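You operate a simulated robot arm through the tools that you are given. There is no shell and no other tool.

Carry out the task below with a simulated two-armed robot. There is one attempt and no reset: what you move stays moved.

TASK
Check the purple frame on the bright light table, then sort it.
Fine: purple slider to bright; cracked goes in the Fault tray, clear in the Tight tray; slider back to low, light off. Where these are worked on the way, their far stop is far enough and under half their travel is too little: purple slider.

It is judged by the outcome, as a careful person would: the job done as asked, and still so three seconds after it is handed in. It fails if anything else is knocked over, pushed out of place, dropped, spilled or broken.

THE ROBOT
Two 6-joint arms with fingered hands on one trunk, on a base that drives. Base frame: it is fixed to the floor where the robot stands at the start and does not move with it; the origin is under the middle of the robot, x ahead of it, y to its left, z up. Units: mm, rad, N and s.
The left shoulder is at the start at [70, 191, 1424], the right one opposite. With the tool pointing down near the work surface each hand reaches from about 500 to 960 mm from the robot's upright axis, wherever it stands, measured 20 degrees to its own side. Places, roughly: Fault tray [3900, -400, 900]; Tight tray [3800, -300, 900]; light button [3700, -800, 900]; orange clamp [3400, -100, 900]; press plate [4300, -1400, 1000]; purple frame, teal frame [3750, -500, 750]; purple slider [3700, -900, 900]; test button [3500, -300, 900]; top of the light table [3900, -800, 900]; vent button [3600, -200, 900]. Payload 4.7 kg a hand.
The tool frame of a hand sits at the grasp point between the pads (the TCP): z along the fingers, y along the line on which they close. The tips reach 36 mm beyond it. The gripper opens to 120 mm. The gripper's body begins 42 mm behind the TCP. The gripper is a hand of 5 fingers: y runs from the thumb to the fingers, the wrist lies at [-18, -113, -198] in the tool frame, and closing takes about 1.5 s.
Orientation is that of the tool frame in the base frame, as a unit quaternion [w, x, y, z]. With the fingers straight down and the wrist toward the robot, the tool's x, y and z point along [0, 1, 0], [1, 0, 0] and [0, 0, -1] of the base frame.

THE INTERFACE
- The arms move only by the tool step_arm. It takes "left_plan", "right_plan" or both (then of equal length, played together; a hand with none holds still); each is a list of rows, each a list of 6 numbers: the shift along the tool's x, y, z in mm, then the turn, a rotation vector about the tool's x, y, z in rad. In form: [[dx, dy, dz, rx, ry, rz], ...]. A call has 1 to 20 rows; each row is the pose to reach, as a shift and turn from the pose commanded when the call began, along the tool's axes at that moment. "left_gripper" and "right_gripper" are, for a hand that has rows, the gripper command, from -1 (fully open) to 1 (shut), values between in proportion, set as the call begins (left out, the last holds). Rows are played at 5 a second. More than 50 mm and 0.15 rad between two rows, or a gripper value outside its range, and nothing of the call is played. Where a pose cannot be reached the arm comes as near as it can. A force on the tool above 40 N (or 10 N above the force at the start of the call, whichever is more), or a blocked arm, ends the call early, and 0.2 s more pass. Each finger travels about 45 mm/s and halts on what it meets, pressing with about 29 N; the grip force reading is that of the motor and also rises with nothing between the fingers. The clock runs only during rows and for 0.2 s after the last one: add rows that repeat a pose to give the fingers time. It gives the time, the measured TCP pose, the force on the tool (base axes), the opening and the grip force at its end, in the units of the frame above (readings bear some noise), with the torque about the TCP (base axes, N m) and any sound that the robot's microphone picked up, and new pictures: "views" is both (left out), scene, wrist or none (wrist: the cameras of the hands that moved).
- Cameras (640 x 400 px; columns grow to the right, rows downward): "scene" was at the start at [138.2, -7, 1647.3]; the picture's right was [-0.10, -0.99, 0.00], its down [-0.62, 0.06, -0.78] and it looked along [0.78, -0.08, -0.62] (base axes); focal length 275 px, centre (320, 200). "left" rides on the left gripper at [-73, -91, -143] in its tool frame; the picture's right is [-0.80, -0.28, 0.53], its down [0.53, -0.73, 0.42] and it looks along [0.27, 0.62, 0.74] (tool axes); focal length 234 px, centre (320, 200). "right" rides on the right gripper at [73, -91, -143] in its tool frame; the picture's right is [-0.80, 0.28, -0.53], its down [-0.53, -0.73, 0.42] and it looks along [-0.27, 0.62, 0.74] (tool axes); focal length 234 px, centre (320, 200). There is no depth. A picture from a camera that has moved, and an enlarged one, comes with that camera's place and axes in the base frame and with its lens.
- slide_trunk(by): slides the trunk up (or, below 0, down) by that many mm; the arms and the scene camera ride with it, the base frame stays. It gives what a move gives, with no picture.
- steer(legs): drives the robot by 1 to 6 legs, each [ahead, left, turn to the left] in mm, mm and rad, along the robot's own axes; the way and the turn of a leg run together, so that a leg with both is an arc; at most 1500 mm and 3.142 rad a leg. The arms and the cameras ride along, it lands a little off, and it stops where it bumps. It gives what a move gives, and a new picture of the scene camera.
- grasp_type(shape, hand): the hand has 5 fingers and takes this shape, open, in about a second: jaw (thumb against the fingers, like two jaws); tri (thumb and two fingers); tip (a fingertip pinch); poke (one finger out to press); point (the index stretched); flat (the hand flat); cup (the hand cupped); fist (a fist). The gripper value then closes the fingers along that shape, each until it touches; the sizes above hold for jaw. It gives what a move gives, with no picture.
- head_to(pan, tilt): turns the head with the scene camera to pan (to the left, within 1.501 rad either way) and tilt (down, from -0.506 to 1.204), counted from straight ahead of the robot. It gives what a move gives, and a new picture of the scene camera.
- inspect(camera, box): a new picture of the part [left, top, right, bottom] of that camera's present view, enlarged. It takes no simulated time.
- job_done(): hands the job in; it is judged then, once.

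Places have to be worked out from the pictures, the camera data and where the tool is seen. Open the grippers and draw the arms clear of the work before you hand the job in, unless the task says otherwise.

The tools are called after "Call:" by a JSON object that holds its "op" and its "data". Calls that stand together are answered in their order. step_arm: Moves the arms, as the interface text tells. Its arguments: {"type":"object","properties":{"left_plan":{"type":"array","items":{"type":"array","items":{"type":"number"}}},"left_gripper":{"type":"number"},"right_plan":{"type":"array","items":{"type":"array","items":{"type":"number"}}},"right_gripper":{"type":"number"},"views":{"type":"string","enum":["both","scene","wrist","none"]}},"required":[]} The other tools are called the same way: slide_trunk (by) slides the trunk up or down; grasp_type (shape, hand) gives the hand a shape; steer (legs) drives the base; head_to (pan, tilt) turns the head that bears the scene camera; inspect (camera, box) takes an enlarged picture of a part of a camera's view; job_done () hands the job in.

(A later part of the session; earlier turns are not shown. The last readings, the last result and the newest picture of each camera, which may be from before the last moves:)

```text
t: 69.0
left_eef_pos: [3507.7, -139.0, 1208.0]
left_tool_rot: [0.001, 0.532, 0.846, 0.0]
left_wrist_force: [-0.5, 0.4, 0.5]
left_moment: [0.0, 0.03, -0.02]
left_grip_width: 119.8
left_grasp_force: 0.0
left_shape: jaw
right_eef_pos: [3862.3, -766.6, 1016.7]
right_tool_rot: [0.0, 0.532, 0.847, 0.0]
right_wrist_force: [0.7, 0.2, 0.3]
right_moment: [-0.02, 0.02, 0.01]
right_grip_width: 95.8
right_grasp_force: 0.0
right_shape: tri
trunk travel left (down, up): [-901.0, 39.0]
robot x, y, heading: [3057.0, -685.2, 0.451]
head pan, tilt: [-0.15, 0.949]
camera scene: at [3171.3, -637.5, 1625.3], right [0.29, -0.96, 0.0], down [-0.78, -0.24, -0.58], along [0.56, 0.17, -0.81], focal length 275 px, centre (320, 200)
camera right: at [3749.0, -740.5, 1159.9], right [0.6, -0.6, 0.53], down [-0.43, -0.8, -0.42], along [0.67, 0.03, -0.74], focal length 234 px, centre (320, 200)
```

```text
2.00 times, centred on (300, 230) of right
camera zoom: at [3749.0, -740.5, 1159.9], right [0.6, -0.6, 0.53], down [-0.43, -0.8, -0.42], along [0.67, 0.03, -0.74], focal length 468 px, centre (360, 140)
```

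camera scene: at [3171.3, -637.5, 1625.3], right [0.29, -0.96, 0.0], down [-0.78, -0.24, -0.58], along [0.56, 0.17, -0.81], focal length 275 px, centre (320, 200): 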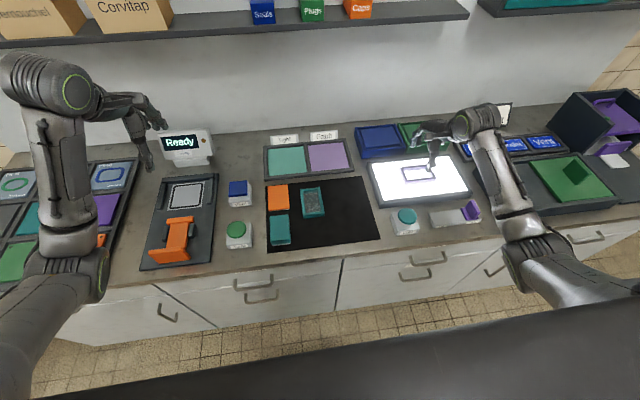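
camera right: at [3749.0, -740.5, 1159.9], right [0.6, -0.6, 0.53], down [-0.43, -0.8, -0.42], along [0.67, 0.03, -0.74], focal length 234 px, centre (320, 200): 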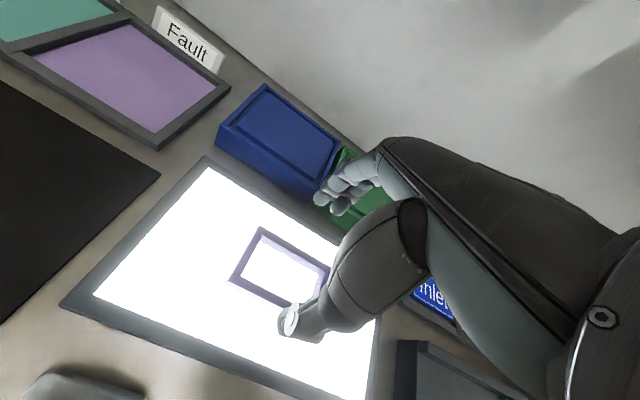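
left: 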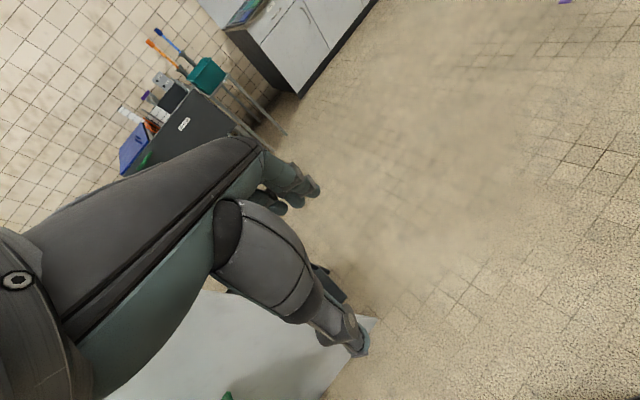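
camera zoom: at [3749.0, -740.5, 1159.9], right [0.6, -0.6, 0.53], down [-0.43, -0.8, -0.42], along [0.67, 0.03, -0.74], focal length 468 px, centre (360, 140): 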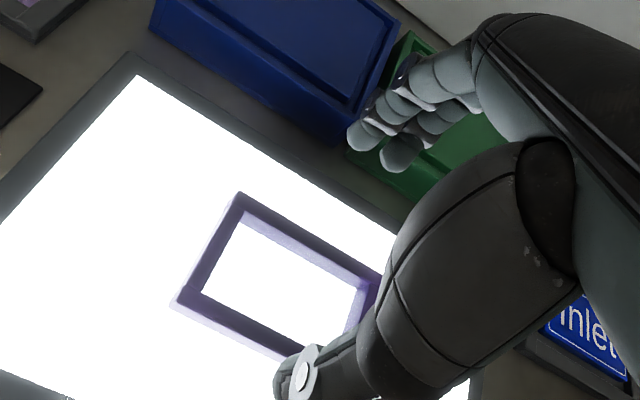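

Aligned with the release pose. Descending straight over the frame.

Call:
{"op": "step_arm", "data": {"right_plan": [[-2, 0, 20, 0, 0, 0], [-2, 0, 40, 0, 0, 0], [-2, 0, 58, 0, 0, 0], [-2, 0, 72, 0, 0, 0], [-2, 0, 80, 0, 0, 0], [-2, 0, 80, 0, 0, 0]], "views": "both"}}

Call:
{"op": "inspect", "data": {"camera": "scene", "box": [360, 120, 500, 225]}}

Call:
{"op": "inspect", "data": {"camera": "right", "box": [180, 130, 420, 330]}}

```text
t: 70.3
left_eef_pos: [3507.7, -138.7, 1208.2]
left_tool_rot: [0.001, 0.532, 0.847, 0.001]
left_wrist_force: [-0.1, -0.7, -0.4]
left_moment: [-0.03, -0.03, 0.0]
left_grip_width: 119.6
left_grasp_force: 0.1
left_shape: jaw
right_eef_pos: [3862.1, -768.0, 935.6]
right_tool_rot: [0.0, 0.532, 0.847, 0.0]
right_wrist_force: [0.3, -0.4, 0.2]
right_moment: [-0.01, 0.01, 0.01]
right_grip_width: 96.0
right_grasp_force: 0.2
right_shape: tri
trunk travel left (down, up): [-901.0, 39.0]
robot x, y, heading: [3054.8, -681.1, 0.451]
head pan, tilt: [-0.15, 0.949]
camera scene: at [3171.2, -637.4, 1625.3], right [0.29, -0.96, 0.0], down [-0.78, -0.24, -0.58], along [0.56, 0.17, -0.81], focal length 275 px, centre (320, 200)
camera right: at [3748.7, -741.8, 1079.6], right [0.6, -0.6, 0.53], down [-0.43, -0.8, -0.42], along [0.67, 0.03, -0.74], focal length 234 px, centre (320, 200)
```

scene: 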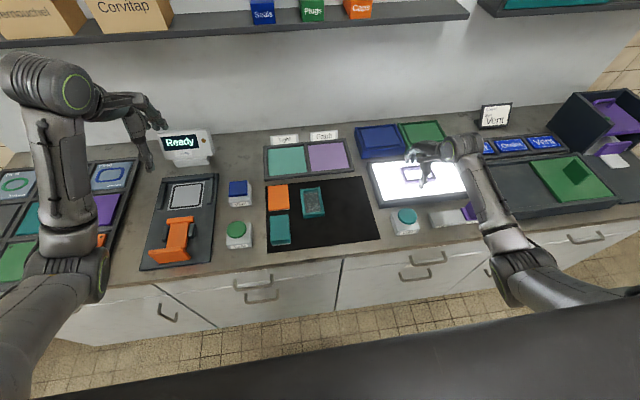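
right: 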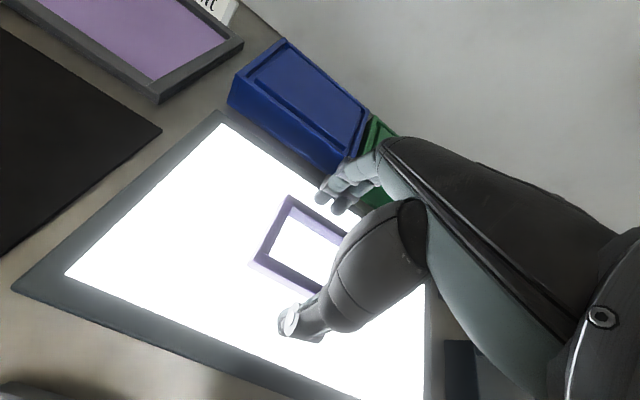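

```text
3.81 times, centred on (430, 172) of scene
camera zoom: at [3171.2, -637.4, 1625.3], right [0.29, -0.96, 0.0], down [-0.78, -0.24, -0.58], along [0.56, 0.17, -0.81], focal length 1046 px, centre (-99, 305)
```

zoom: 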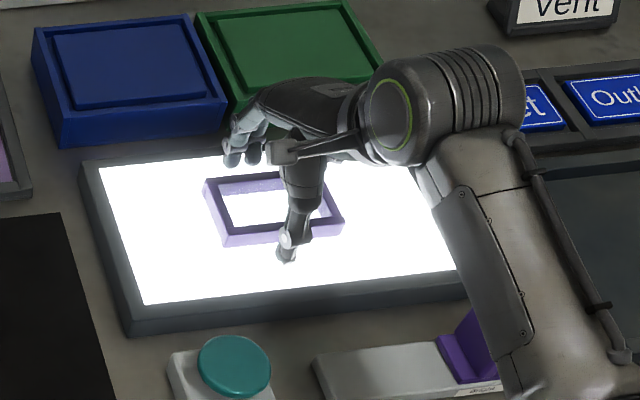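

```text
2.00 times, centred on (300, 230) of right
camera zoom: at [3748.7, -741.8, 1079.6], right [0.6, -0.6, 0.53], down [-0.43, -0.8, -0.42], along [0.67, 0.03, -0.74], focal length 468 px, centre (360, 140)
```

zoom: 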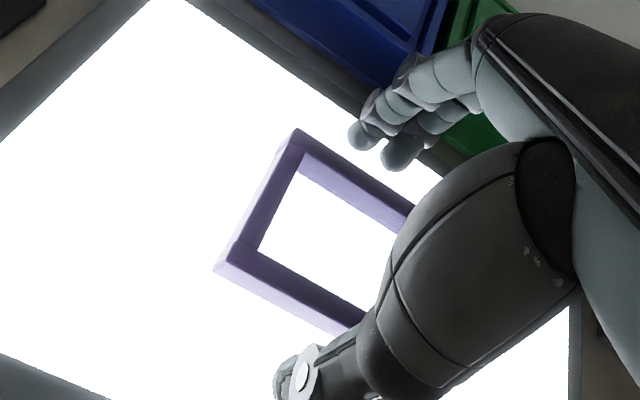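

Same picture as at release. Closing the grip on the frame.

Call:
{"op": "step_arm", "data": {"right_plan": [[0, 0, 1, 0, 0, 0], [0, 0, 1, 0, 0, 0], [0, 0, 1, 0, 0, 0], [0, 0, 1, 0, 0, 0], [0, 0, 1, 0, 0, 0], [0, 0, 1, 0, 0, 0]], "right_gripper": 0.3, "views": "none"}}

Call:
{"op": "step_arm", "data": {"right_plan": [[0, 0, -5, 0, 0, 0], [0, 0, -12, 0, 0, 0], [0, 0, -25, 0, 0, 0], [0, 0, -45, 0, 0, 0], [0, 0, -70, 0, 0, 0], [0, 0, -95, 0, 0, 0]], "views": "both"}}

Call:
{"op": "inspect", "data": {"camera": "right", "box": [180, 130, 420, 330]}}

```text
t: 71.8
left_eef_pos: [3507.7, -137.7, 1207.1]
left_tool_rot: [0.002, 0.532, 0.846, 0.001]
left_wrist_force: [0.5, 0.4, 0.7]
left_moment: [-0.03, 0.01, 0.01]
left_grip_width: 119.8
left_grasp_force: 0.0
left_shape: jaw
right_eef_pos: [3862.8, -768.5, 935.5]
right_tool_rot: [0.0, 0.533, 0.846, -0.001]
right_wrist_force: [-0.5, 0.7, 0.5]
right_moment: [0.01, 0.0, 0.0]
right_grip_width: 63.9
right_grasp_force: 28.8
right_shape: tri
trunk travel left (down, up): [-901.0, 39.0]
robot x, y, heading: [3058.0, -682.0, 0.448]
head pan, tilt: [-0.15, 0.949]
```

```text
t: 73.2
left_eef_pos: [3507.9, -138.6, 1208.1]
left_tool_rot: [0.001, 0.532, 0.847, 0.001]
left_wrist_force: [0.0, -0.6, 0.4]
left_moment: [0.03, -0.02, 0.01]
left_grip_width: 119.9
left_grasp_force: 0.0
left_shape: jaw
right_eef_pos: [3862.5, -768.2, 1030.6]
right_tool_rot: [0.0, 0.532, 0.847, -0.001]
right_wrist_force: [-0.1, 0.1, -1.2]
right_moment: [-0.02, -0.01, 0.0]
right_grip_width: 63.7
right_grasp_force: 28.0
right_shape: tri
trunk travel left (down, up): [-901.0, 39.0]
robot x, y, heading: [3055.9, -683.6, 0.451]
head pan, tilt: [-0.15, 0.949]
camera scene: at [3171.2, -637.2, 1625.2], right [0.29, -0.96, 0.0], down [-0.78, -0.24, -0.58], along [0.56, 0.17, -0.81], focal length 275 px, centre (320, 200)
camera right: at [3749.8, -743.0, 1173.9], right [0.6, -0.6, 0.53], down [-0.43, -0.8, -0.42], along [0.67, 0.03, -0.74], focal length 234 px, centre (320, 200)
```

scene: 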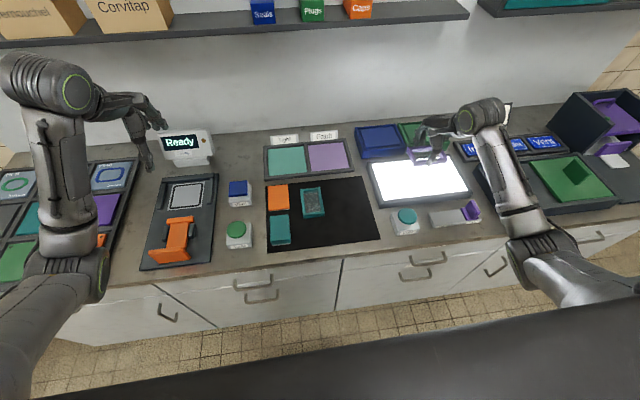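
right: 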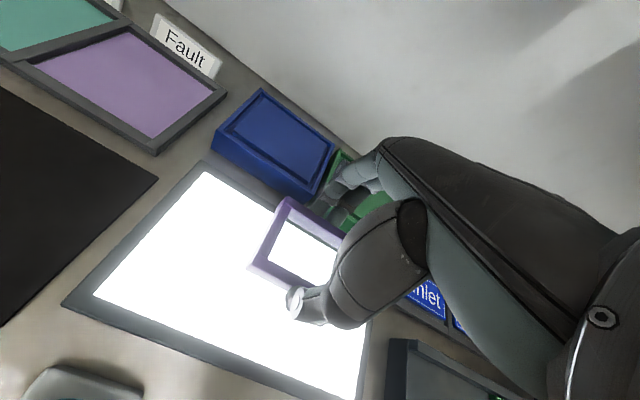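

```text
2.00 times, centred on (300, 230) of right
camera zoom: at [3749.8, -743.0, 1173.9], right [0.6, -0.6, 0.53], down [-0.43, -0.8, -0.42], along [0.67, 0.03, -0.74], focal length 468 px, centre (360, 140)
```

zoom: 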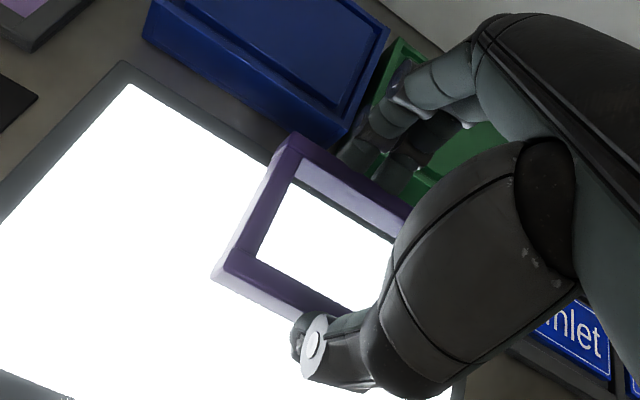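

The frame is held as before. Carrying it at height over to above the Tight tray.

Call:
{"op": "step_arm", "data": {"right_plan": [[40, 15, 0, 0, 0, 0], [80, 30, 0, 0, 0, 0], [120, 45, 0, 0, 0, 0], [160, 60, 0, 0, 0, 0], [200, 75, 0, 0, 0, 0], [240, 90, 0, 0, 0, 0], [281, 105, 0, 0, 0, 0], [321, 120, 0, 0, 0, 0], [361, 135, 0, 0, 0, 0], [401, 150, 0, 0, 0, 0], [441, 164, 0, 0, 0, 0], [441, 164, 0, 0, 0, 0]], "views": "both"}}

Call:
{"op": "inspect", "data": {"camera": "scene", "box": [240, 100, 380, 200]}}

Call:
{"op": "inspect", "data": {"camera": "right", "box": [180, 130, 420, 330]}}

```text
t: 75.8
left_eef_pos: [3508.0, -139.2, 1207.6]
left_tool_rot: [0.0, 0.533, 0.846, 0.001]
left_wrist_force: [0.0, -0.2, 0.1]
left_moment: [0.01, 0.04, -0.02]
left_grip_width: 119.9
left_grasp_force: 0.0
left_shape: jaw
right_eef_pos: [3818.2, -302.0, 1031.1]
right_tool_rot: [-0.001, 0.532, 0.847, 0.0]
right_wrist_force: [-0.2, 0.0, -1.1]
right_moment: [0.02, 0.03, 0.04]
right_grip_width: 63.5
right_grasp_force: 28.8
right_shape: tri
trunk travel left (down, up): [-901.0, 39.0]
robot x, y, heading: [3048.4, -681.9, 0.446]
head pan, tilt: [-0.15, 0.949]
camera scene: at [3171.8, -638.3, 1625.3], right [0.29, -0.96, 0.0], down [-0.78, -0.24, -0.58], along [0.56, 0.17, -0.81], focal length 275 px, centre (320, 200)
camera right: at [3705.4, -276.0, 1174.8], right [0.6, -0.6, 0.52], down [-0.43, -0.8, -0.42], along [0.67, 0.03, -0.74], focal length 234 px, centre (320, 200)
```

scene: 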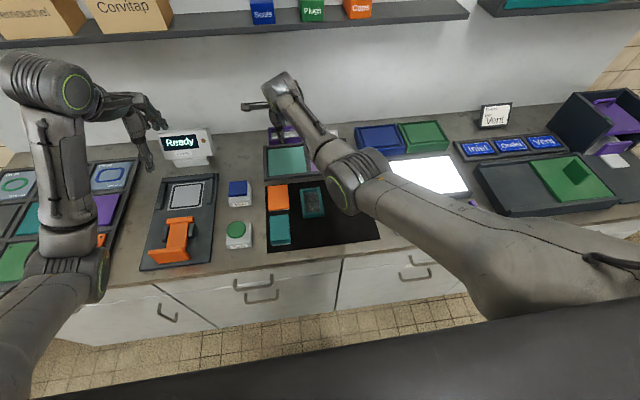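
right: 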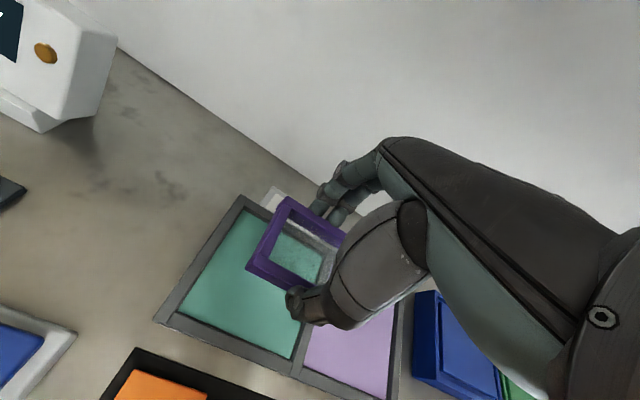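

```text
4.00 times, centred on (310, 150) of scene
camera zoom: at [3171.8, -638.3, 1625.3], right [0.29, -0.96, 0.0], down [-0.78, -0.24, -0.58], along [0.56, 0.17, -0.81], focal length 1099 px, centre (360, 400)
```

zoom: 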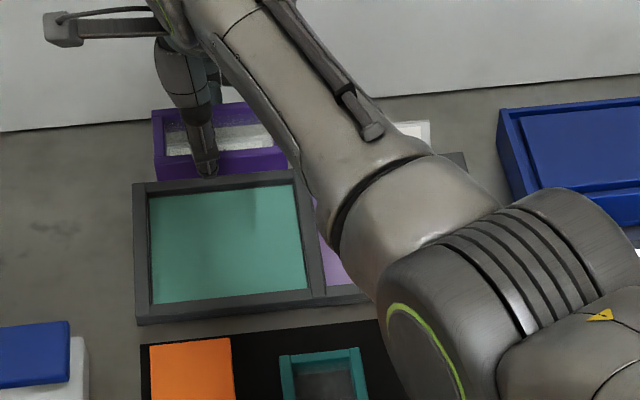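

```text
2.00 times, centred on (300, 230) of right
camera zoom: at [3705.4, -276.0, 1174.8], right [0.6, -0.6, 0.52], down [-0.43, -0.8, -0.42], along [0.67, 0.03, -0.74], focal length 468 px, centre (360, 140)
```

zoom: 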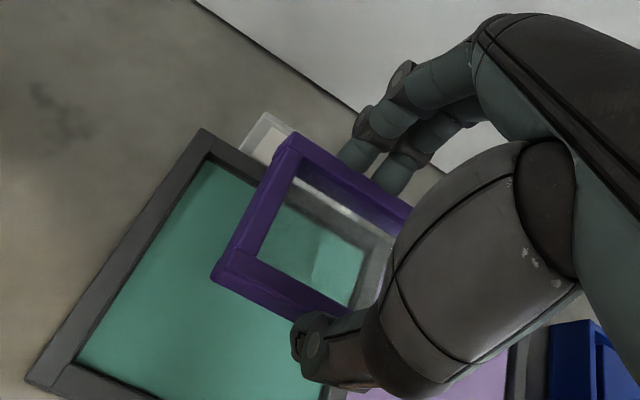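

Frame is centred over the Tight tray interior (centre ≈(3823,−309)). Lowering in stages.

Call:
{"op": "step_arm", "data": {"right_plan": [[0, 0, 25, 0, 0, 0], [0, 0, 50, 0, 0, 0], [0, 0, 75, 0, 0, 0], [0, 0, 90, 0, 0, 0], [0, 0, 90, 0, 0, 0]], "views": "both"}}

Call:
{"op": "inspect", "data": {"camera": "scene", "box": [240, 100, 380, 200]}}

Call:
{"op": "inspect", "data": {"camera": "right", "box": [180, 130, 420, 330]}}

```text
t: 77.0
left_eef_pos: [3508.0, -140.5, 1208.1]
left_tool_rot: [0.002, 0.532, 0.847, 0.0]
left_wrist_force: [-0.1, 0.0, 0.3]
left_moment: [0.04, 0.03, 0.03]
left_grip_width: 119.8
left_grasp_force: 0.1
left_shape: jaw
right_eef_pos: [3816.5, -305.5, 942.9]
right_tool_rot: [0.0, 0.532, 0.847, 0.0]
right_wrist_force: [0.7, 0.3, -1.4]
right_moment: [0.03, -0.01, 0.01]
right_grip_width: 63.4
right_grasp_force: 28.7
right_shape: tri
right hand out of reach, approached as far as the arm can: row 4, 5
trunk travel left (down, up): [-901.0, 39.0]
robot x, y, heading: [3056.1, -677.9, 0.45]
head pan, tilt: [-0.15, 0.949]
camera scene: at [3171.4, -637.8, 1625.3], right [0.29, -0.96, 0.0], down [-0.78, -0.24, -0.58], along [0.56, 0.17, -0.81], focal length 275 px, centre (320, 200)
camera right: at [3703.3, -280.9, 1087.2], right [0.6, -0.6, 0.53], down [-0.43, -0.8, -0.42], along [0.67, 0.03, -0.74], focal length 234 px, centre (320, 200)
```

scene: 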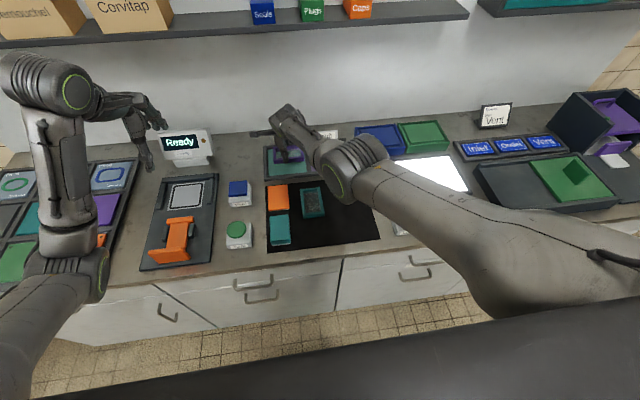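
right: 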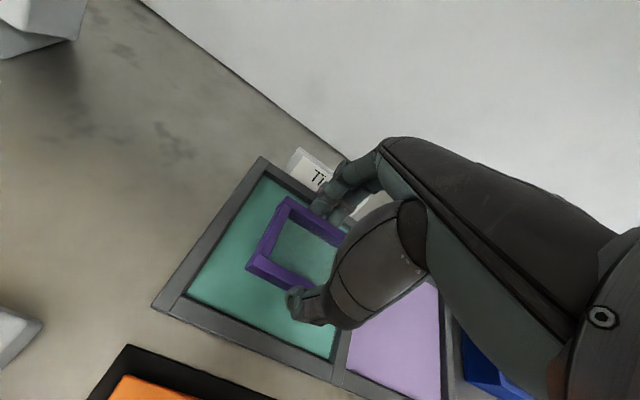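

```text
4.00 times, centred on (310, 150) of scene
camera zoom: at [3171.4, -637.8, 1625.3], right [0.29, -0.96, 0.0], down [-0.78, -0.24, -0.58], along [0.56, 0.17, -0.81], focal length 1099 px, centre (360, 400)
```

zoom: 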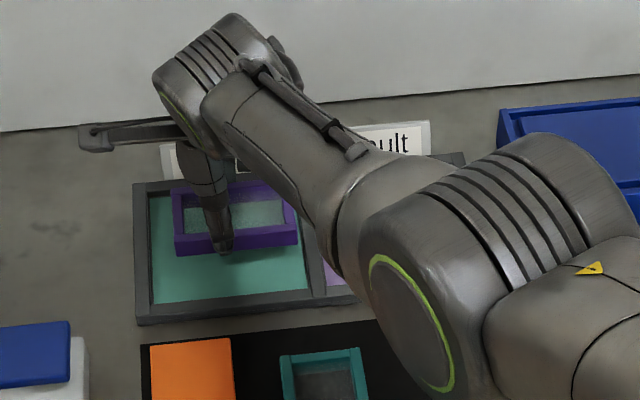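

```text
2.00 times, centred on (300, 230) of right
camera zoom: at [3703.3, -280.9, 1087.2], right [0.6, -0.6, 0.53], down [-0.43, -0.8, -0.42], along [0.67, 0.03, -0.74], focal length 468 px, centre (360, 140)
```

zoom: 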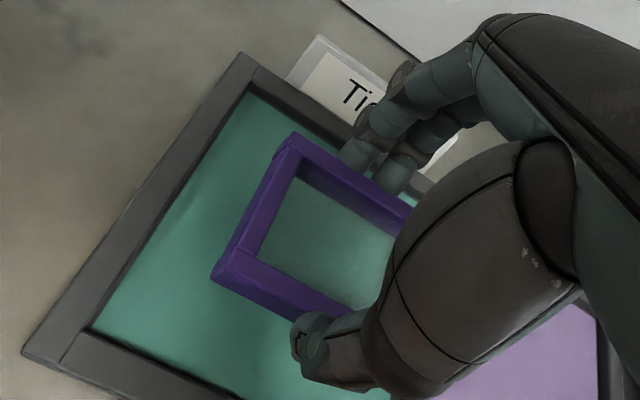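

The arm runs out of reach low down over the tray. I'll raise the hand 100 mm and then lower the trunk by 100 mm, which gives the arm more horizontal reach at that height.

Call:
{"op": "step_arm", "data": {"right_plan": [[0, 0, -25, 0, 0, 0], [0, 0, -50, 0, 0, 0], [0, 0, -75, 0, 0, 0], [0, 0, -100, 0, 0, 0], [0, 0, -120, 0, 0, 0], [0, 0, -120, 0, 0, 0]], "views": "none"}}

Call:
{"op": "slide_trunk", "data": {"by": -100}}

Call:
{"op": "inspect", "data": {"camera": "scene", "box": [0, 0, 640, 400]}}

```text
t: 78.3
left_eef_pos: [3508.4, -137.3, 1207.0]
left_tool_rot: [0.001, 0.532, 0.846, 0.0]
left_wrist_force: [0.5, -0.7, -0.1]
left_moment: [-0.02, 0.02, -0.03]
left_grip_width: 120.0
left_grasp_force: 0.0
left_shape: jaw
right_eef_pos: [3817.2, -305.9, 1063.1]
right_tool_rot: [-0.001, 0.532, 0.847, 0.0]
right_wrist_force: [0.6, 0.1, -0.5]
right_moment: [-0.01, 0.01, 0.0]
right_grip_width: 63.5
right_grasp_force: 29.3
right_shape: tri
trunk travel left (down, up): [-901.0, 39.0]
robot x, y, heading: [3056.7, -680.4, 0.448]
head pan, tilt: [-0.15, 0.949]
```

```text
t: 79.7
left_eef_pos: [3507.6, -138.4, 1107.7]
left_tool_rot: [0.001, 0.532, 0.847, 0.0]
left_wrist_force: [-0.2, 0.5, 0.0]
left_moment: [0.02, 0.0, 0.0]
left_grip_width: 119.5
left_grasp_force: 0.0
left_shape: jaw
right_eef_pos: [3816.9, -305.9, 964.3]
right_tool_rot: [-0.001, 0.531, 0.847, 0.001]
right_wrist_force: [-0.5, 0.2, -1.2]
right_moment: [-0.02, -0.05, -0.02]
right_grip_width: 63.0
right_grasp_force: 28.8
right_shape: tri
trunk travel left (down, up): [-801.0, 139.0]
robot x, y, heading: [3056.6, -681.1, 0.45]
head pan, tilt: [-0.15, 0.949]
```

```text
1.00 times, centred on (320, 200) of scene (not enlarged: the box is as wide or as high as the picture)
camera zoom: at [3171.1, -637.4, 1525.4], right [0.29, -0.96, 0.0], down [-0.78, -0.24, -0.58], along [0.56, 0.17, -0.81], focal length 275 px, centre (320, 200)
```

zoom: 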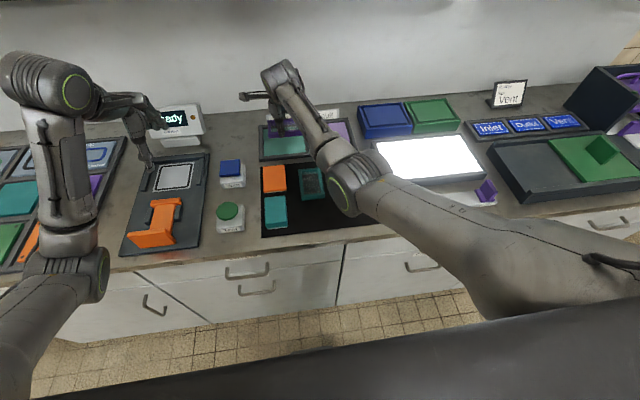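

Now with more reach margin: small correction (4 mm left, 3 mm ahead) and lower to just above the tray floor.

Call:
{"op": "step_arm", "data": {"right_plan": [[4, 3, 0, 0, 0, 0], [4, 3, 12, 0, 0, 0], [4, 3, 24, 0, 0, 0], [4, 3, 34, 0, 0, 0], [4, 3, 40, 0, 0, 0], [4, 3, 40, 0, 0, 0]], "views": "both"}}

Call:
{"op": "inspect", "data": {"camera": "scene", "box": [240, 90, 380, 190]}}

Call:
{"op": "inspect", "data": {"camera": "right", "box": [180, 130, 420, 330]}}

```text
t: 81.1
left_eef_pos: [3508.2, -139.5, 1107.5]
left_tool_rot: [0.002, 0.532, 0.847, 0.0]
left_wrist_force: [0.3, -0.7, -0.8]
left_moment: [0.03, -0.02, 0.02]
left_grip_width: 119.9
left_grasp_force: 0.0
left_shape: jaw
right_eef_pos: [3817.1, -301.5, 924.5]
right_tool_rot: [0.0, 0.532, 0.847, 0.0]
right_wrist_force: [0.1, 0.2, -0.4]
right_moment: [0.01, 0.03, 0.0]
right_grip_width: 63.1
right_grasp_force: 28.9
right_shape: tri
trunk travel left (down, up): [-801.0, 139.0]
robot x, y, heading: [3052.3, -682.3, 0.449]
head pan, tilt: [-0.15, 0.949]
camera scene: at [3171.4, -637.1, 1525.3], right [0.29, -0.96, 0.0], down [-0.78, -0.24, -0.58], along [0.56, 0.17, -0.81], focal length 275 px, centre (320, 200)
camera right: at [3703.8, -275.1, 1067.1], right [0.6, -0.6, 0.53], down [-0.43, -0.8, -0.42], along [0.67, 0.03, -0.74], focal length 234 px, centre (320, 200)
```

scene: 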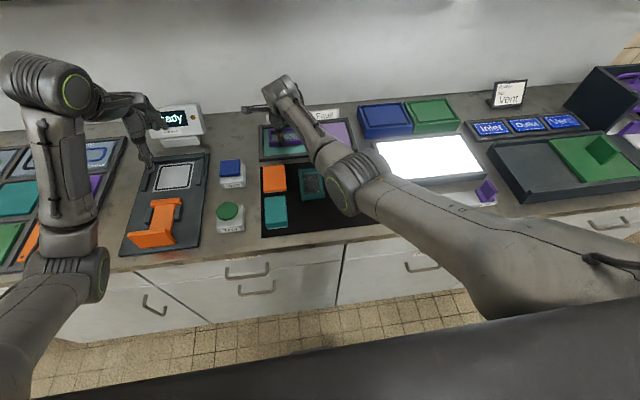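
right: 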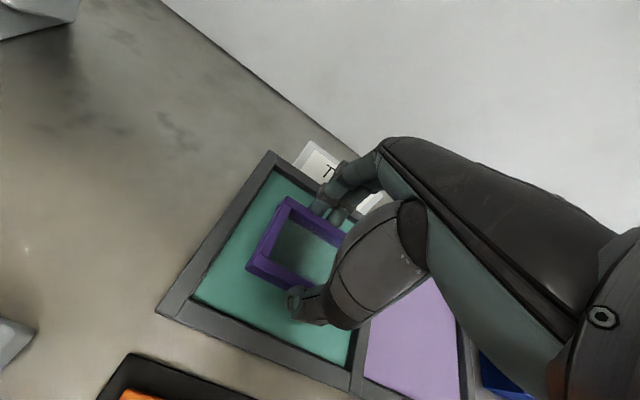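

```text
4.00 times, centred on (310, 140) of scene
camera zoom: at [3171.4, -637.1, 1525.3], right [0.29, -0.96, 0.0], down [-0.78, -0.24, -0.58], along [0.56, 0.17, -0.81], focal length 1099 px, centre (360, 440)
```

zoom: 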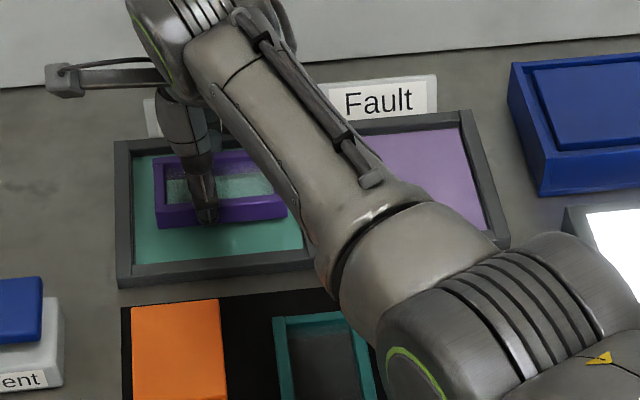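

```text
2.00 times, centred on (300, 230) of right
camera zoom: at [3703.8, -275.1, 1067.1], right [0.6, -0.6, 0.53], down [-0.43, -0.8, -0.42], along [0.67, 0.03, -0.74], focal length 468 px, centre (360, 140)
```

zoom: 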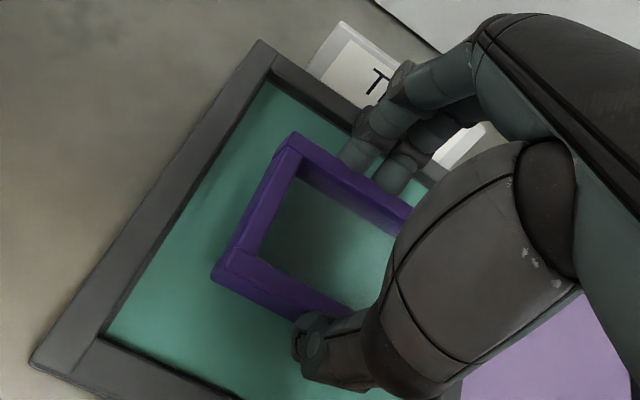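

The frame is inside the tray, 10 mm or so above the floor. Easing 4 mm toward me (clear of the label) and lowering until I feel the floor.

Call:
{"op": "step_arm", "data": {"right_plan": [[0, -4, 0, 0, 0, 0], [0, -4, 3, 0, 0, 0], [0, -4, 6, 0, 0, 0], [0, -4, 8, 0, 0, 0]], "views": "none"}}

```text
t: 82.1
left_eef_pos: [3508.3, -138.5, 1107.6]
left_tool_rot: [0.001, 0.533, 0.846, 0.0]
left_wrist_force: [-0.1, -0.2, 0.4]
left_moment: [0.01, -0.01, 0.03]
left_grip_width: 119.9
left_grasp_force: 0.0
left_shape: jaw
right_eef_pos: [3813.5, -302.4, 914.8]
right_tool_rot: [0.0, 0.532, 0.847, 0.0]
right_wrist_force: [-0.2, 0.4, -1.4]
right_moment: [0.01, -0.01, 0.02]
right_grip_width: 63.3
right_grasp_force: 29.1
right_shape: tri
trunk travel left (down, up): [-801.0, 139.0]
robot x, y, heading: [3054.4, -680.9, 0.447]
head pan, tilt: [-0.15, 0.949]
```

No contact yet at 915; continuing in 2 mm steps.

Call:
{"op": "step_arm", "data": {"right_plan": [[0, 0, 2, 0, 0, 0], [0, 0, 4, 0, 0, 0]], "views": "none"}}

```text
t: 82.7
left_eef_pos: [3508.1, -138.5, 1108.8]
left_tool_rot: [0.001, 0.532, 0.847, 0.0]
left_wrist_force: [0.0, -0.7, -0.5]
left_moment: [-0.01, 0.01, 0.0]
left_grip_width: 119.7
left_grasp_force: 0.0
left_shape: jaw
right_eef_pos: [3813.6, -303.0, 910.2]
right_tool_rot: [0.0, 0.532, 0.847, 0.0]
right_wrist_force: [0.3, 0.1, 1.0]
right_moment: [0.01, -0.04, 0.01]
right_grip_width: 63.3
right_grasp_force: 29.4
right_shape: tri
trunk travel left (down, up): [-801.0, 139.0]
robot x, y, heading: [3054.1, -683.1, 0.448]
head pan, tilt: [-0.15, 0.949]
```

Call:
{"op": "step_arm", "data": {"right_plan": [[0, 0, 2, 0, 0, 0], [0, 0, 2, 0, 0, 0]], "views": "both"}}

Call:
{"op": "inspect", "data": {"camera": "right", "box": [180, 130, 420, 330]}}

Call:
{"op": "inspect", "data": {"camera": "scene", "box": [250, 100, 340, 170]}}

```text
t: 83.3
left_eef_pos: [3507.0, -139.5, 1108.3]
left_tool_rot: [0.001, 0.533, 0.846, 0.0]
left_wrist_force: [0.4, 0.1, 1.1]
left_moment: [0.0, 0.0, 0.02]
left_grip_width: 119.8
left_grasp_force: 0.1
left_shape: jaw
right_eef_pos: [3813.1, -302.5, 911.1]
right_tool_rot: [0.001, 0.532, 0.847, 0.001]
right_wrist_force: [0.3, -0.7, 4.6]
right_moment: [-0.02, 0.05, -0.01]
right_grip_width: 63.2
right_grasp_force: 28.4
right_shape: tri
trunk travel left (down, up): [-801.0, 139.0]
robot x, y, heading: [3055.2, -686.2, 0.451]
head pan, tilt: [-0.15, 0.949]
camera scene: at [3170.5, -637.7, 1525.4], right [0.29, -0.96, 0.0], down [-0.78, -0.24, -0.58], along [0.56, 0.17, -0.81], focal length 275 px, centre (320, 200)
camera right: at [3699.1, -276.5, 1054.5], right [0.6, -0.6, 0.53], down [-0.43, -0.8, -0.43], along [0.68, 0.03, -0.74], focal length 234 px, centre (320, 200)
```

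scene: 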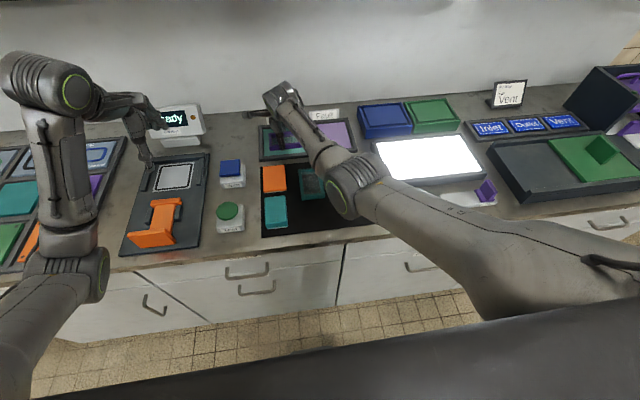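
right: 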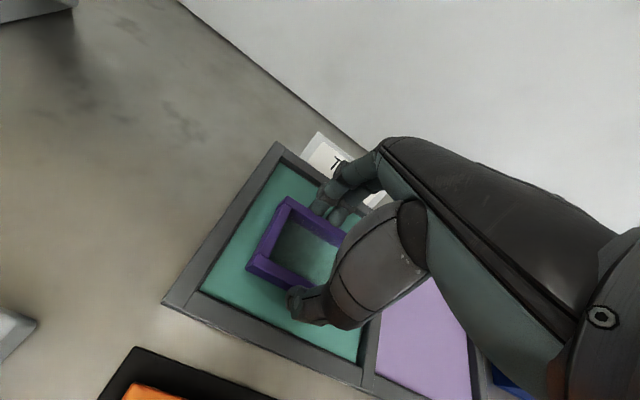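

```text
2.00 times, centred on (300, 230) of right
camera zoom: at [3699.1, -276.5, 1054.5], right [0.6, -0.6, 0.53], down [-0.43, -0.8, -0.43], along [0.68, 0.03, -0.74], focal length 468 px, centre (360, 140)
```

zoom: 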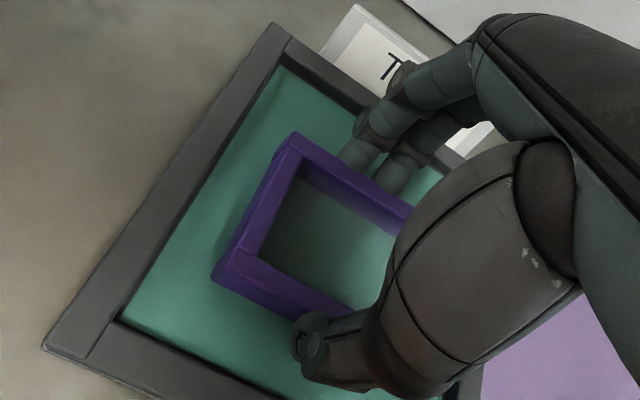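

```text
5.71 times, centred on (295, 135) of scene
camera zoom: at [3170.5, -637.7, 1525.4], right [0.29, -0.96, 0.0], down [-0.78, -0.24, -0.58], along [0.56, 0.17, -0.81], focal length 1570 px, centre (463, 571)
```

zoom: 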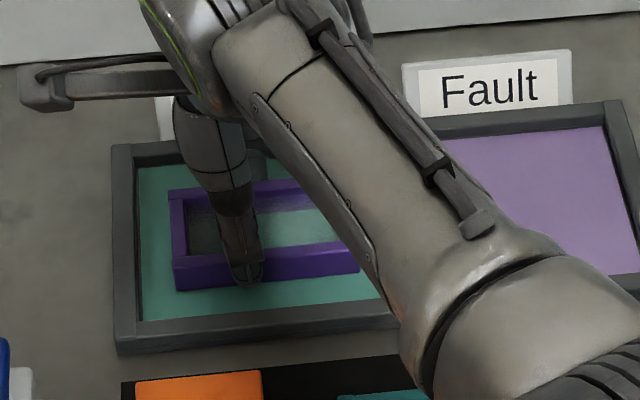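

The frame rests on the tray floor (≈5 N). Relieving 1.5 mm and opening the fingers just enough (~78 mm) to let go.

Call:
{"op": "step_arm", "data": {"right_plan": [[0, 0, -1.5, 0, 0, 0], [0, 0, -1.5, 0, 0, 0], [0, 0, -1.5, 0, 0, 0], [0, 0, -1.5, 0, 0, 0]], "right_gripper": -0.3, "views": "both"}}

Call:
{"op": "inspect", "data": {"camera": "right", "box": [180, 130, 420, 330]}}

```text
t: 84.3
left_eef_pos: [3506.7, -138.9, 1107.6]
left_tool_rot: [0.002, 0.532, 0.846, 0.0]
left_wrist_force: [0.3, 1.1, 0.3]
left_moment: [0.0, -0.01, 0.02]
left_grip_width: 119.7
left_grasp_force: 0.0
left_shape: jaw
right_eef_pos: [3813.7, -303.3, 910.6]
right_tool_rot: [0.0, 0.532, 0.847, 0.0]
right_wrist_force: [0.8, -0.3, 0.6]
right_moment: [0.02, -0.01, 0.02]
right_grip_width: 77.5
right_grasp_force: 0.0
right_shape: tri
trunk travel left (down, up): [-801.0, 139.0]
robot x, y, heading: [3058.0, -680.1, 0.45]
head pan, tilt: [-0.15, 0.949]
camera scene: at [3171.3, -637.1, 1525.3], right [0.29, -0.96, 0.0], down [-0.78, -0.24, -0.58], along [0.56, 0.17, -0.81], focal length 275 px, centre (320, 200)
camera right: at [3699.8, -276.3, 1054.8], right [0.6, -0.6, 0.53], down [-0.43, -0.8, -0.42], along [0.67, 0.03, -0.74], focal length 234 px, centre (320, 200)
```

scene: 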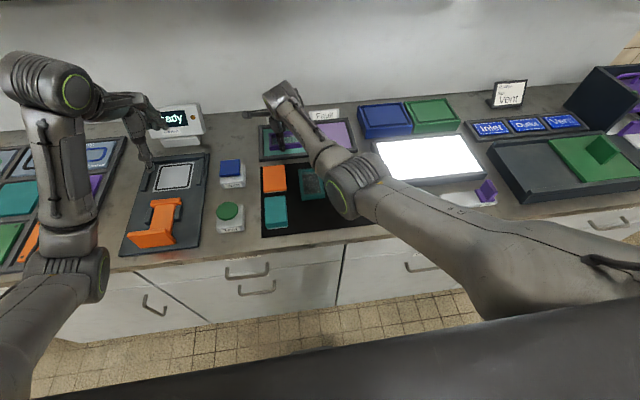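
right: 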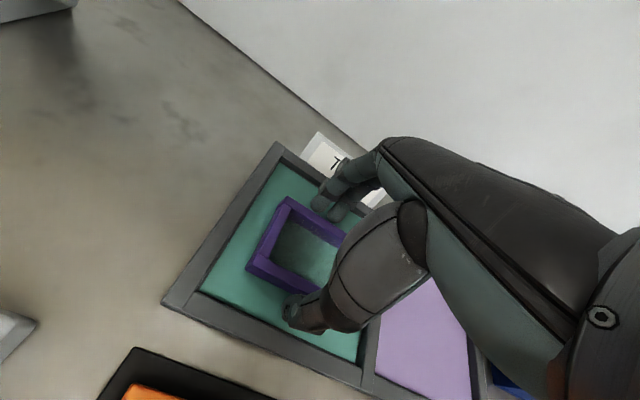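

```text
2.00 times, centred on (300, 230) of right
camera zoom: at [3699.8, -276.3, 1054.8], right [0.6, -0.6, 0.53], down [-0.43, -0.8, -0.42], along [0.67, 0.03, -0.74], focal length 468 px, centre (360, 140)
```

zoom: 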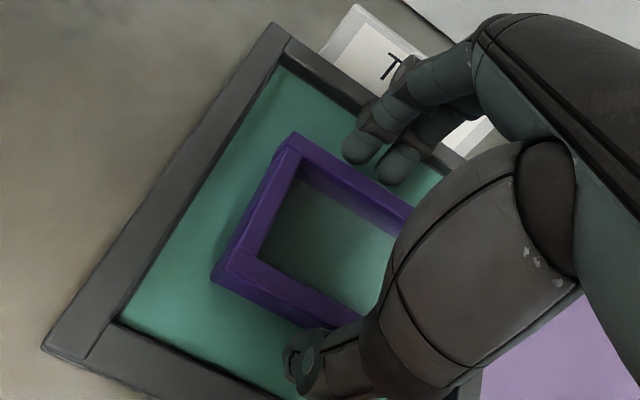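

Both sides are free and the frame sits flat in the Tight tray. Rising straight up.

Call:
{"op": "step_arm", "data": {"right_plan": [[0, 0, -10, 0, 0, 0], [0, 0, -25, 0, 0, 0], [0, 0, -50, 0, 0, 0], [0, 0, -80, 0, 0, 0], [0, 0, -115, 0, 0, 0], [0, 0, -150, 0, 0, 0]], "views": "both"}}

Call:
{"op": "inspect", "data": {"camera": "right", "box": [180, 130, 420, 330]}}

```text
t: 85.7
left_eef_pos: [3508.3, -138.7, 1107.2]
left_tool_rot: [0.001, 0.532, 0.846, 0.0]
left_wrist_force: [-0.5, 0.0, 0.0]
left_moment: [-0.03, 0.01, 0.0]
left_grip_width: 119.6
left_grasp_force: 0.0
left_shape: jaw
right_eef_pos: [3812.7, -303.3, 1060.3]
right_tool_rot: [-0.001, 0.532, 0.847, 0.001]
right_wrist_force: [-0.9, 0.1, 0.3]
right_moment: [0.0, -0.02, 0.01]
right_grip_width: 77.6
right_grasp_force: 0.1
right_shape: tri
trunk travel left (down, up): [-801.0, 139.0]
robot x, y, heading: [3052.1, -684.7, 0.444]
head pan, tilt: [-0.15, 0.949]
camera scene: at [3170.7, -637.4, 1525.3], right [0.29, -0.96, 0.0], down [-0.78, -0.24, -0.58], along [0.56, 0.17, -0.81], focal length 275 px, centre (320, 200)
camera right: at [3700.3, -277.3, 1204.0], right [0.6, -0.6, 0.53], down [-0.43, -0.8, -0.42], along [0.67, 0.03, -0.74], focal length 234 px, centre (320, 200)
```

scene: 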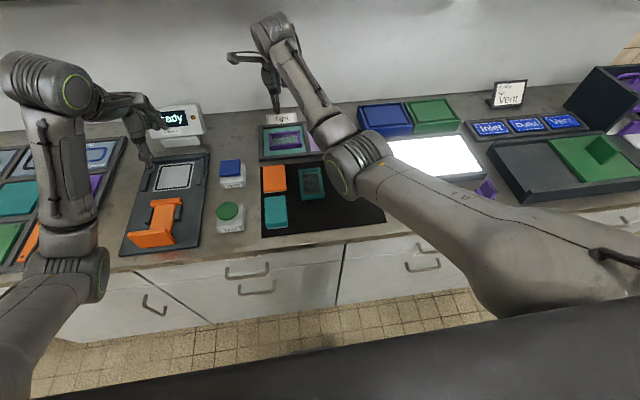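
right: 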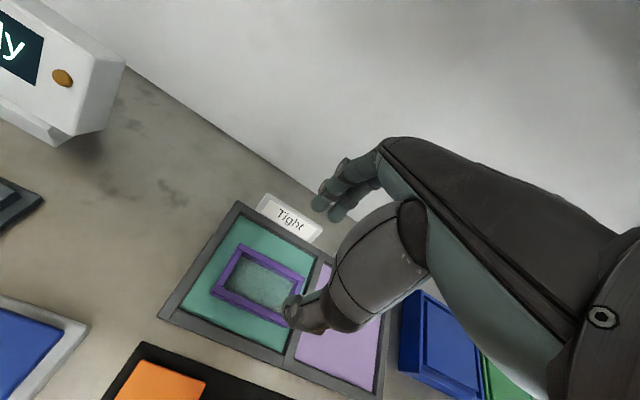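

```text
2.00 times, centred on (300, 230) of right
camera zoom: at [3700.3, -277.3, 1204.0], right [0.6, -0.6, 0.53], down [-0.43, -0.8, -0.42], along [0.67, 0.03, -0.74], focal length 468 px, centre (360, 140)
```

zoom: 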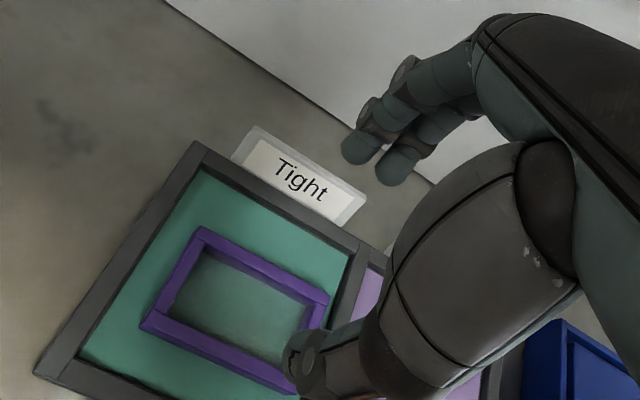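

The frame lies in the Tight tray and nothing else moved. Now raise the trunk back, and return the base to the right for the slider and button.

Call:
{"op": "slide_trunk", "data": {"by": 100}}

Call:
{"op": "steer", "data": {"legs": [[0, -160, 0]]}}

Call:
{"op": "inspect", "data": {"camera": "scene", "box": [210, 110, 450, 260]}}

```text
t: 87.0
left_eef_pos: [3507.6, -138.1, 1206.5]
left_tool_rot: [0.001, 0.533, 0.846, -0.001]
left_wrist_force: [0.6, -0.1, -1.2]
left_moment: [0.0, 0.05, 0.01]
left_grip_width: 119.6
left_grasp_force: 0.1
left_shape: jaw
right_eef_pos: [3814.1, -302.3, 1159.7]
right_tool_rot: [0.0, 0.532, 0.847, -0.001]
right_wrist_force: [0.5, 0.5, -0.9]
right_moment: [0.01, 0.01, -0.01]
right_grip_width: 77.6
right_grasp_force: 0.1
right_shape: tri
trunk travel left (down, up): [-901.0, 39.0]
robot x, y, heading: [3056.8, -683.1, 0.446]
head pan, tilt: [-0.15, 0.949]
```

```text
t: 88.4
left_eef_pos: [3576.2, -277.7, 1207.1]
left_tool_rot: [0.002, 0.533, 0.846, -0.001]
left_wrist_force: [0.2, -0.5, 0.4]
left_moment: [-0.02, 0.0, -0.01]
left_grip_width: 119.8
left_grasp_force: 0.1
left_shape: jaw
right_eef_pos: [3881.7, -442.3, 1160.3]
right_tool_rot: [0.002, 0.531, 0.847, -0.001]
right_wrist_force: [-0.7, 0.1, -0.5]
right_moment: [-0.04, -0.04, -0.02]
right_grip_width: 77.3
right_grasp_force: 0.1
right_shape: tri
trunk travel left (down, up): [-901.0, 39.0]
robot x, y, heading: [3122.6, -821.9, 0.447]
head pan, tilt: [-0.15, 0.949]
camera scene: at [3238.2, -775.6, 1625.3], right [0.29, -0.96, 0.0], down [-0.78, -0.24, -0.58], along [0.56, 0.17, -0.81], focal length 275 px, centre (320, 200)
```

scene: 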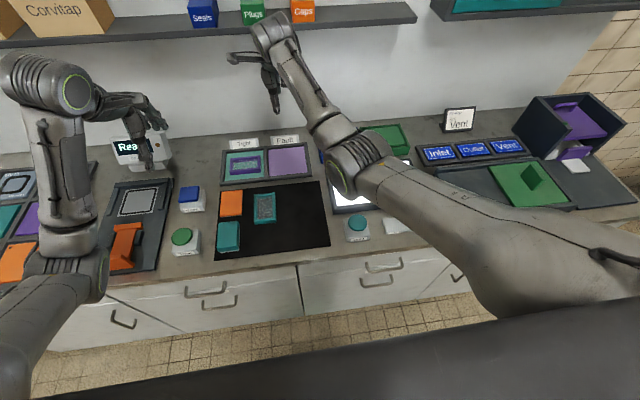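

```text
2.67 times, centred on (330, 185) of scene
camera zoom: at [3238.2, -775.6, 1625.3], right [0.29, -0.96, 0.0], down [-0.78, -0.24, -0.58], along [0.56, 0.17, -0.81], focal length 732 px, centre (293, 240)
```

zoom: 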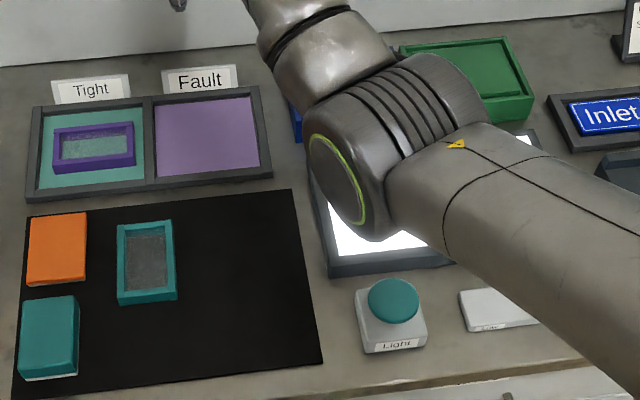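

Frame seen lying inside the Tight tray. Now I'll reshape the right hand to jaw and bring it back, turned, above the slider knob at Bright.

Call:
{"op": "grasp_type", "data": {"hand": "right", "shape": "jaw"}}

Call:
{"op": "step_arm", "data": {"right_plan": [[-33, -26, 0, 0, 0, -0.121], [-66, -52, 0, 0, 0, -0.242], [-98, -79, 0, 0, 0, -0.363], [-131, -105, 0, 0, 0, -0.483], [-164, -131, 0, 0, 0, -0.604], [-197, -157, 0, 0, 0, -0.725], [-229, -184, 0, 0, 0, -0.846], [-262, -210, 10, 0, 0, -0.967], [-295, -236, 25, 0, 0, -1.087], [-328, -262, 40, 0, 0, -1.208], [-360, -289, 55, 0, 0, -1.329], [-393, -315, 70, 0, 0, -1.45], [-426, -341, 85, 0, 0, -1.571], [-426, -341, 85, 0, 0, -1.571]], "right_gripper": -0.33, "views": "both"}}

Call:
{"op": "inspect", "data": {"camera": "scene", "box": [340, 160, 480, 255]}}

Call:
{"op": "inspect", "data": {"camera": "right", "box": [180, 150, 420, 400]}}

```text
t: 89.3
left_eef_pos: [3576.5, -280.7, 1207.7]
left_tool_rot: [0.001, 0.533, 0.846, 0.0]
left_wrist_force: [-0.3, -0.8, -0.5]
left_moment: [0.01, 0.0, -0.01]
left_grip_width: 119.8
left_grasp_force: 0.0
left_shape: jaw
right_eef_pos: [3883.2, -446.0, 1158.7]
right_tool_rot: [0.0, 0.532, 0.847, 0.001]
right_wrist_force: [0.3, 0.1, -0.3]
right_moment: [0.0, 0.01, 0.0]
right_grip_width: 119.8
right_grasp_force: 0.0
right_shape: jaw
trunk travel left (down, up): [-901.0, 39.0]
robot x, y, heading: [3121.9, -824.2, 0.444]
head pan, tilt: [-0.15, 0.949]
```

```text
t: 92.3
left_eef_pos: [3576.4, -280.1, 1207.6]
left_tool_rot: [0.001, 0.533, 0.846, -0.001]
left_wrist_force: [0.0, 0.0, 0.6]
left_moment: [-0.03, -0.02, 0.0]
left_grip_width: 119.8
left_grasp_force: 0.2
left_shape: jaw
right_eef_pos: [3757.5, -975.3, 1074.0]
right_tool_rot: [0.0, -0.223, 0.975, 0.0]
right_wrist_force: [-0.2, 0.7, -0.6]
right_moment: [-0.01, -0.01, 0.0]
right_grip_width: 80.2
right_grasp_force: 0.0
right_shape: jaw
trunk travel left (down, up): [-901.0, 39.0]
robot x, y, heading: [3119.9, -824.7, 0.443]
head pan, tilt: [-0.15, 0.949]
camera scene: at [3239.5, -777.8, 1625.2], right [0.29, -0.96, 0.0], down [-0.78, -0.24, -0.58], along [0.56, 0.17, -0.81], focal length 275 px, centre (320, 200)
camera right: at [3732.7, -1089.2, 1218.1], right [0.6, 0.6, 0.52], down [0.8, -0.43, -0.42], along [-0.03, 0.67, -0.74], focal length 234 px, centre (320, 200)
```

scene: 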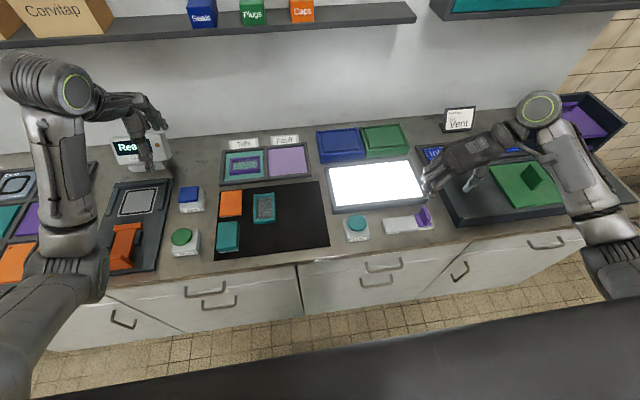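
right: 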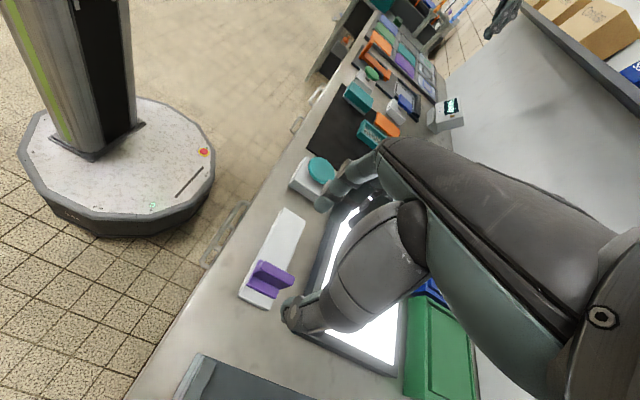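

```text
4.21 times, centred on (410, 208) of scene
camera zoom: at [3239.5, -777.8, 1625.2], right [0.29, -0.96, 0.0], down [-0.78, -0.24, -0.58], along [0.56, 0.17, -0.81], focal length 1157 px, centre (-59, 168)
```

zoom: 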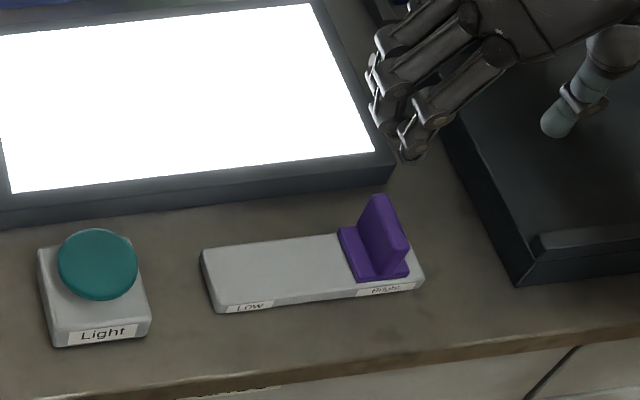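

```text
1.60 times, centred on (300, 275) of right
camera zoom: at [3732.7, -1089.2, 1218.1], right [0.6, 0.6, 0.52], down [0.8, -0.43, -0.42], along [-0.03, 0.67, -0.74], focal length 375 px, centre (352, 80)
```

zoom: 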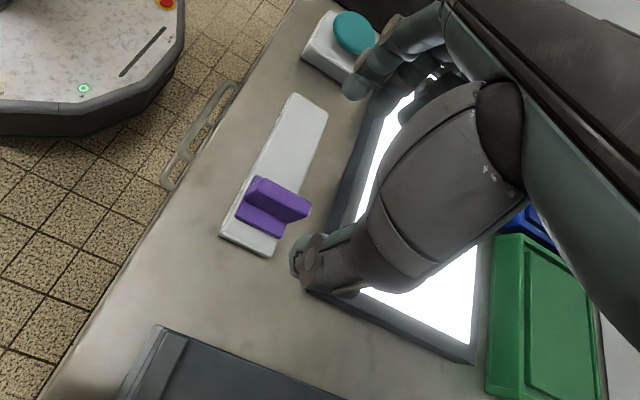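

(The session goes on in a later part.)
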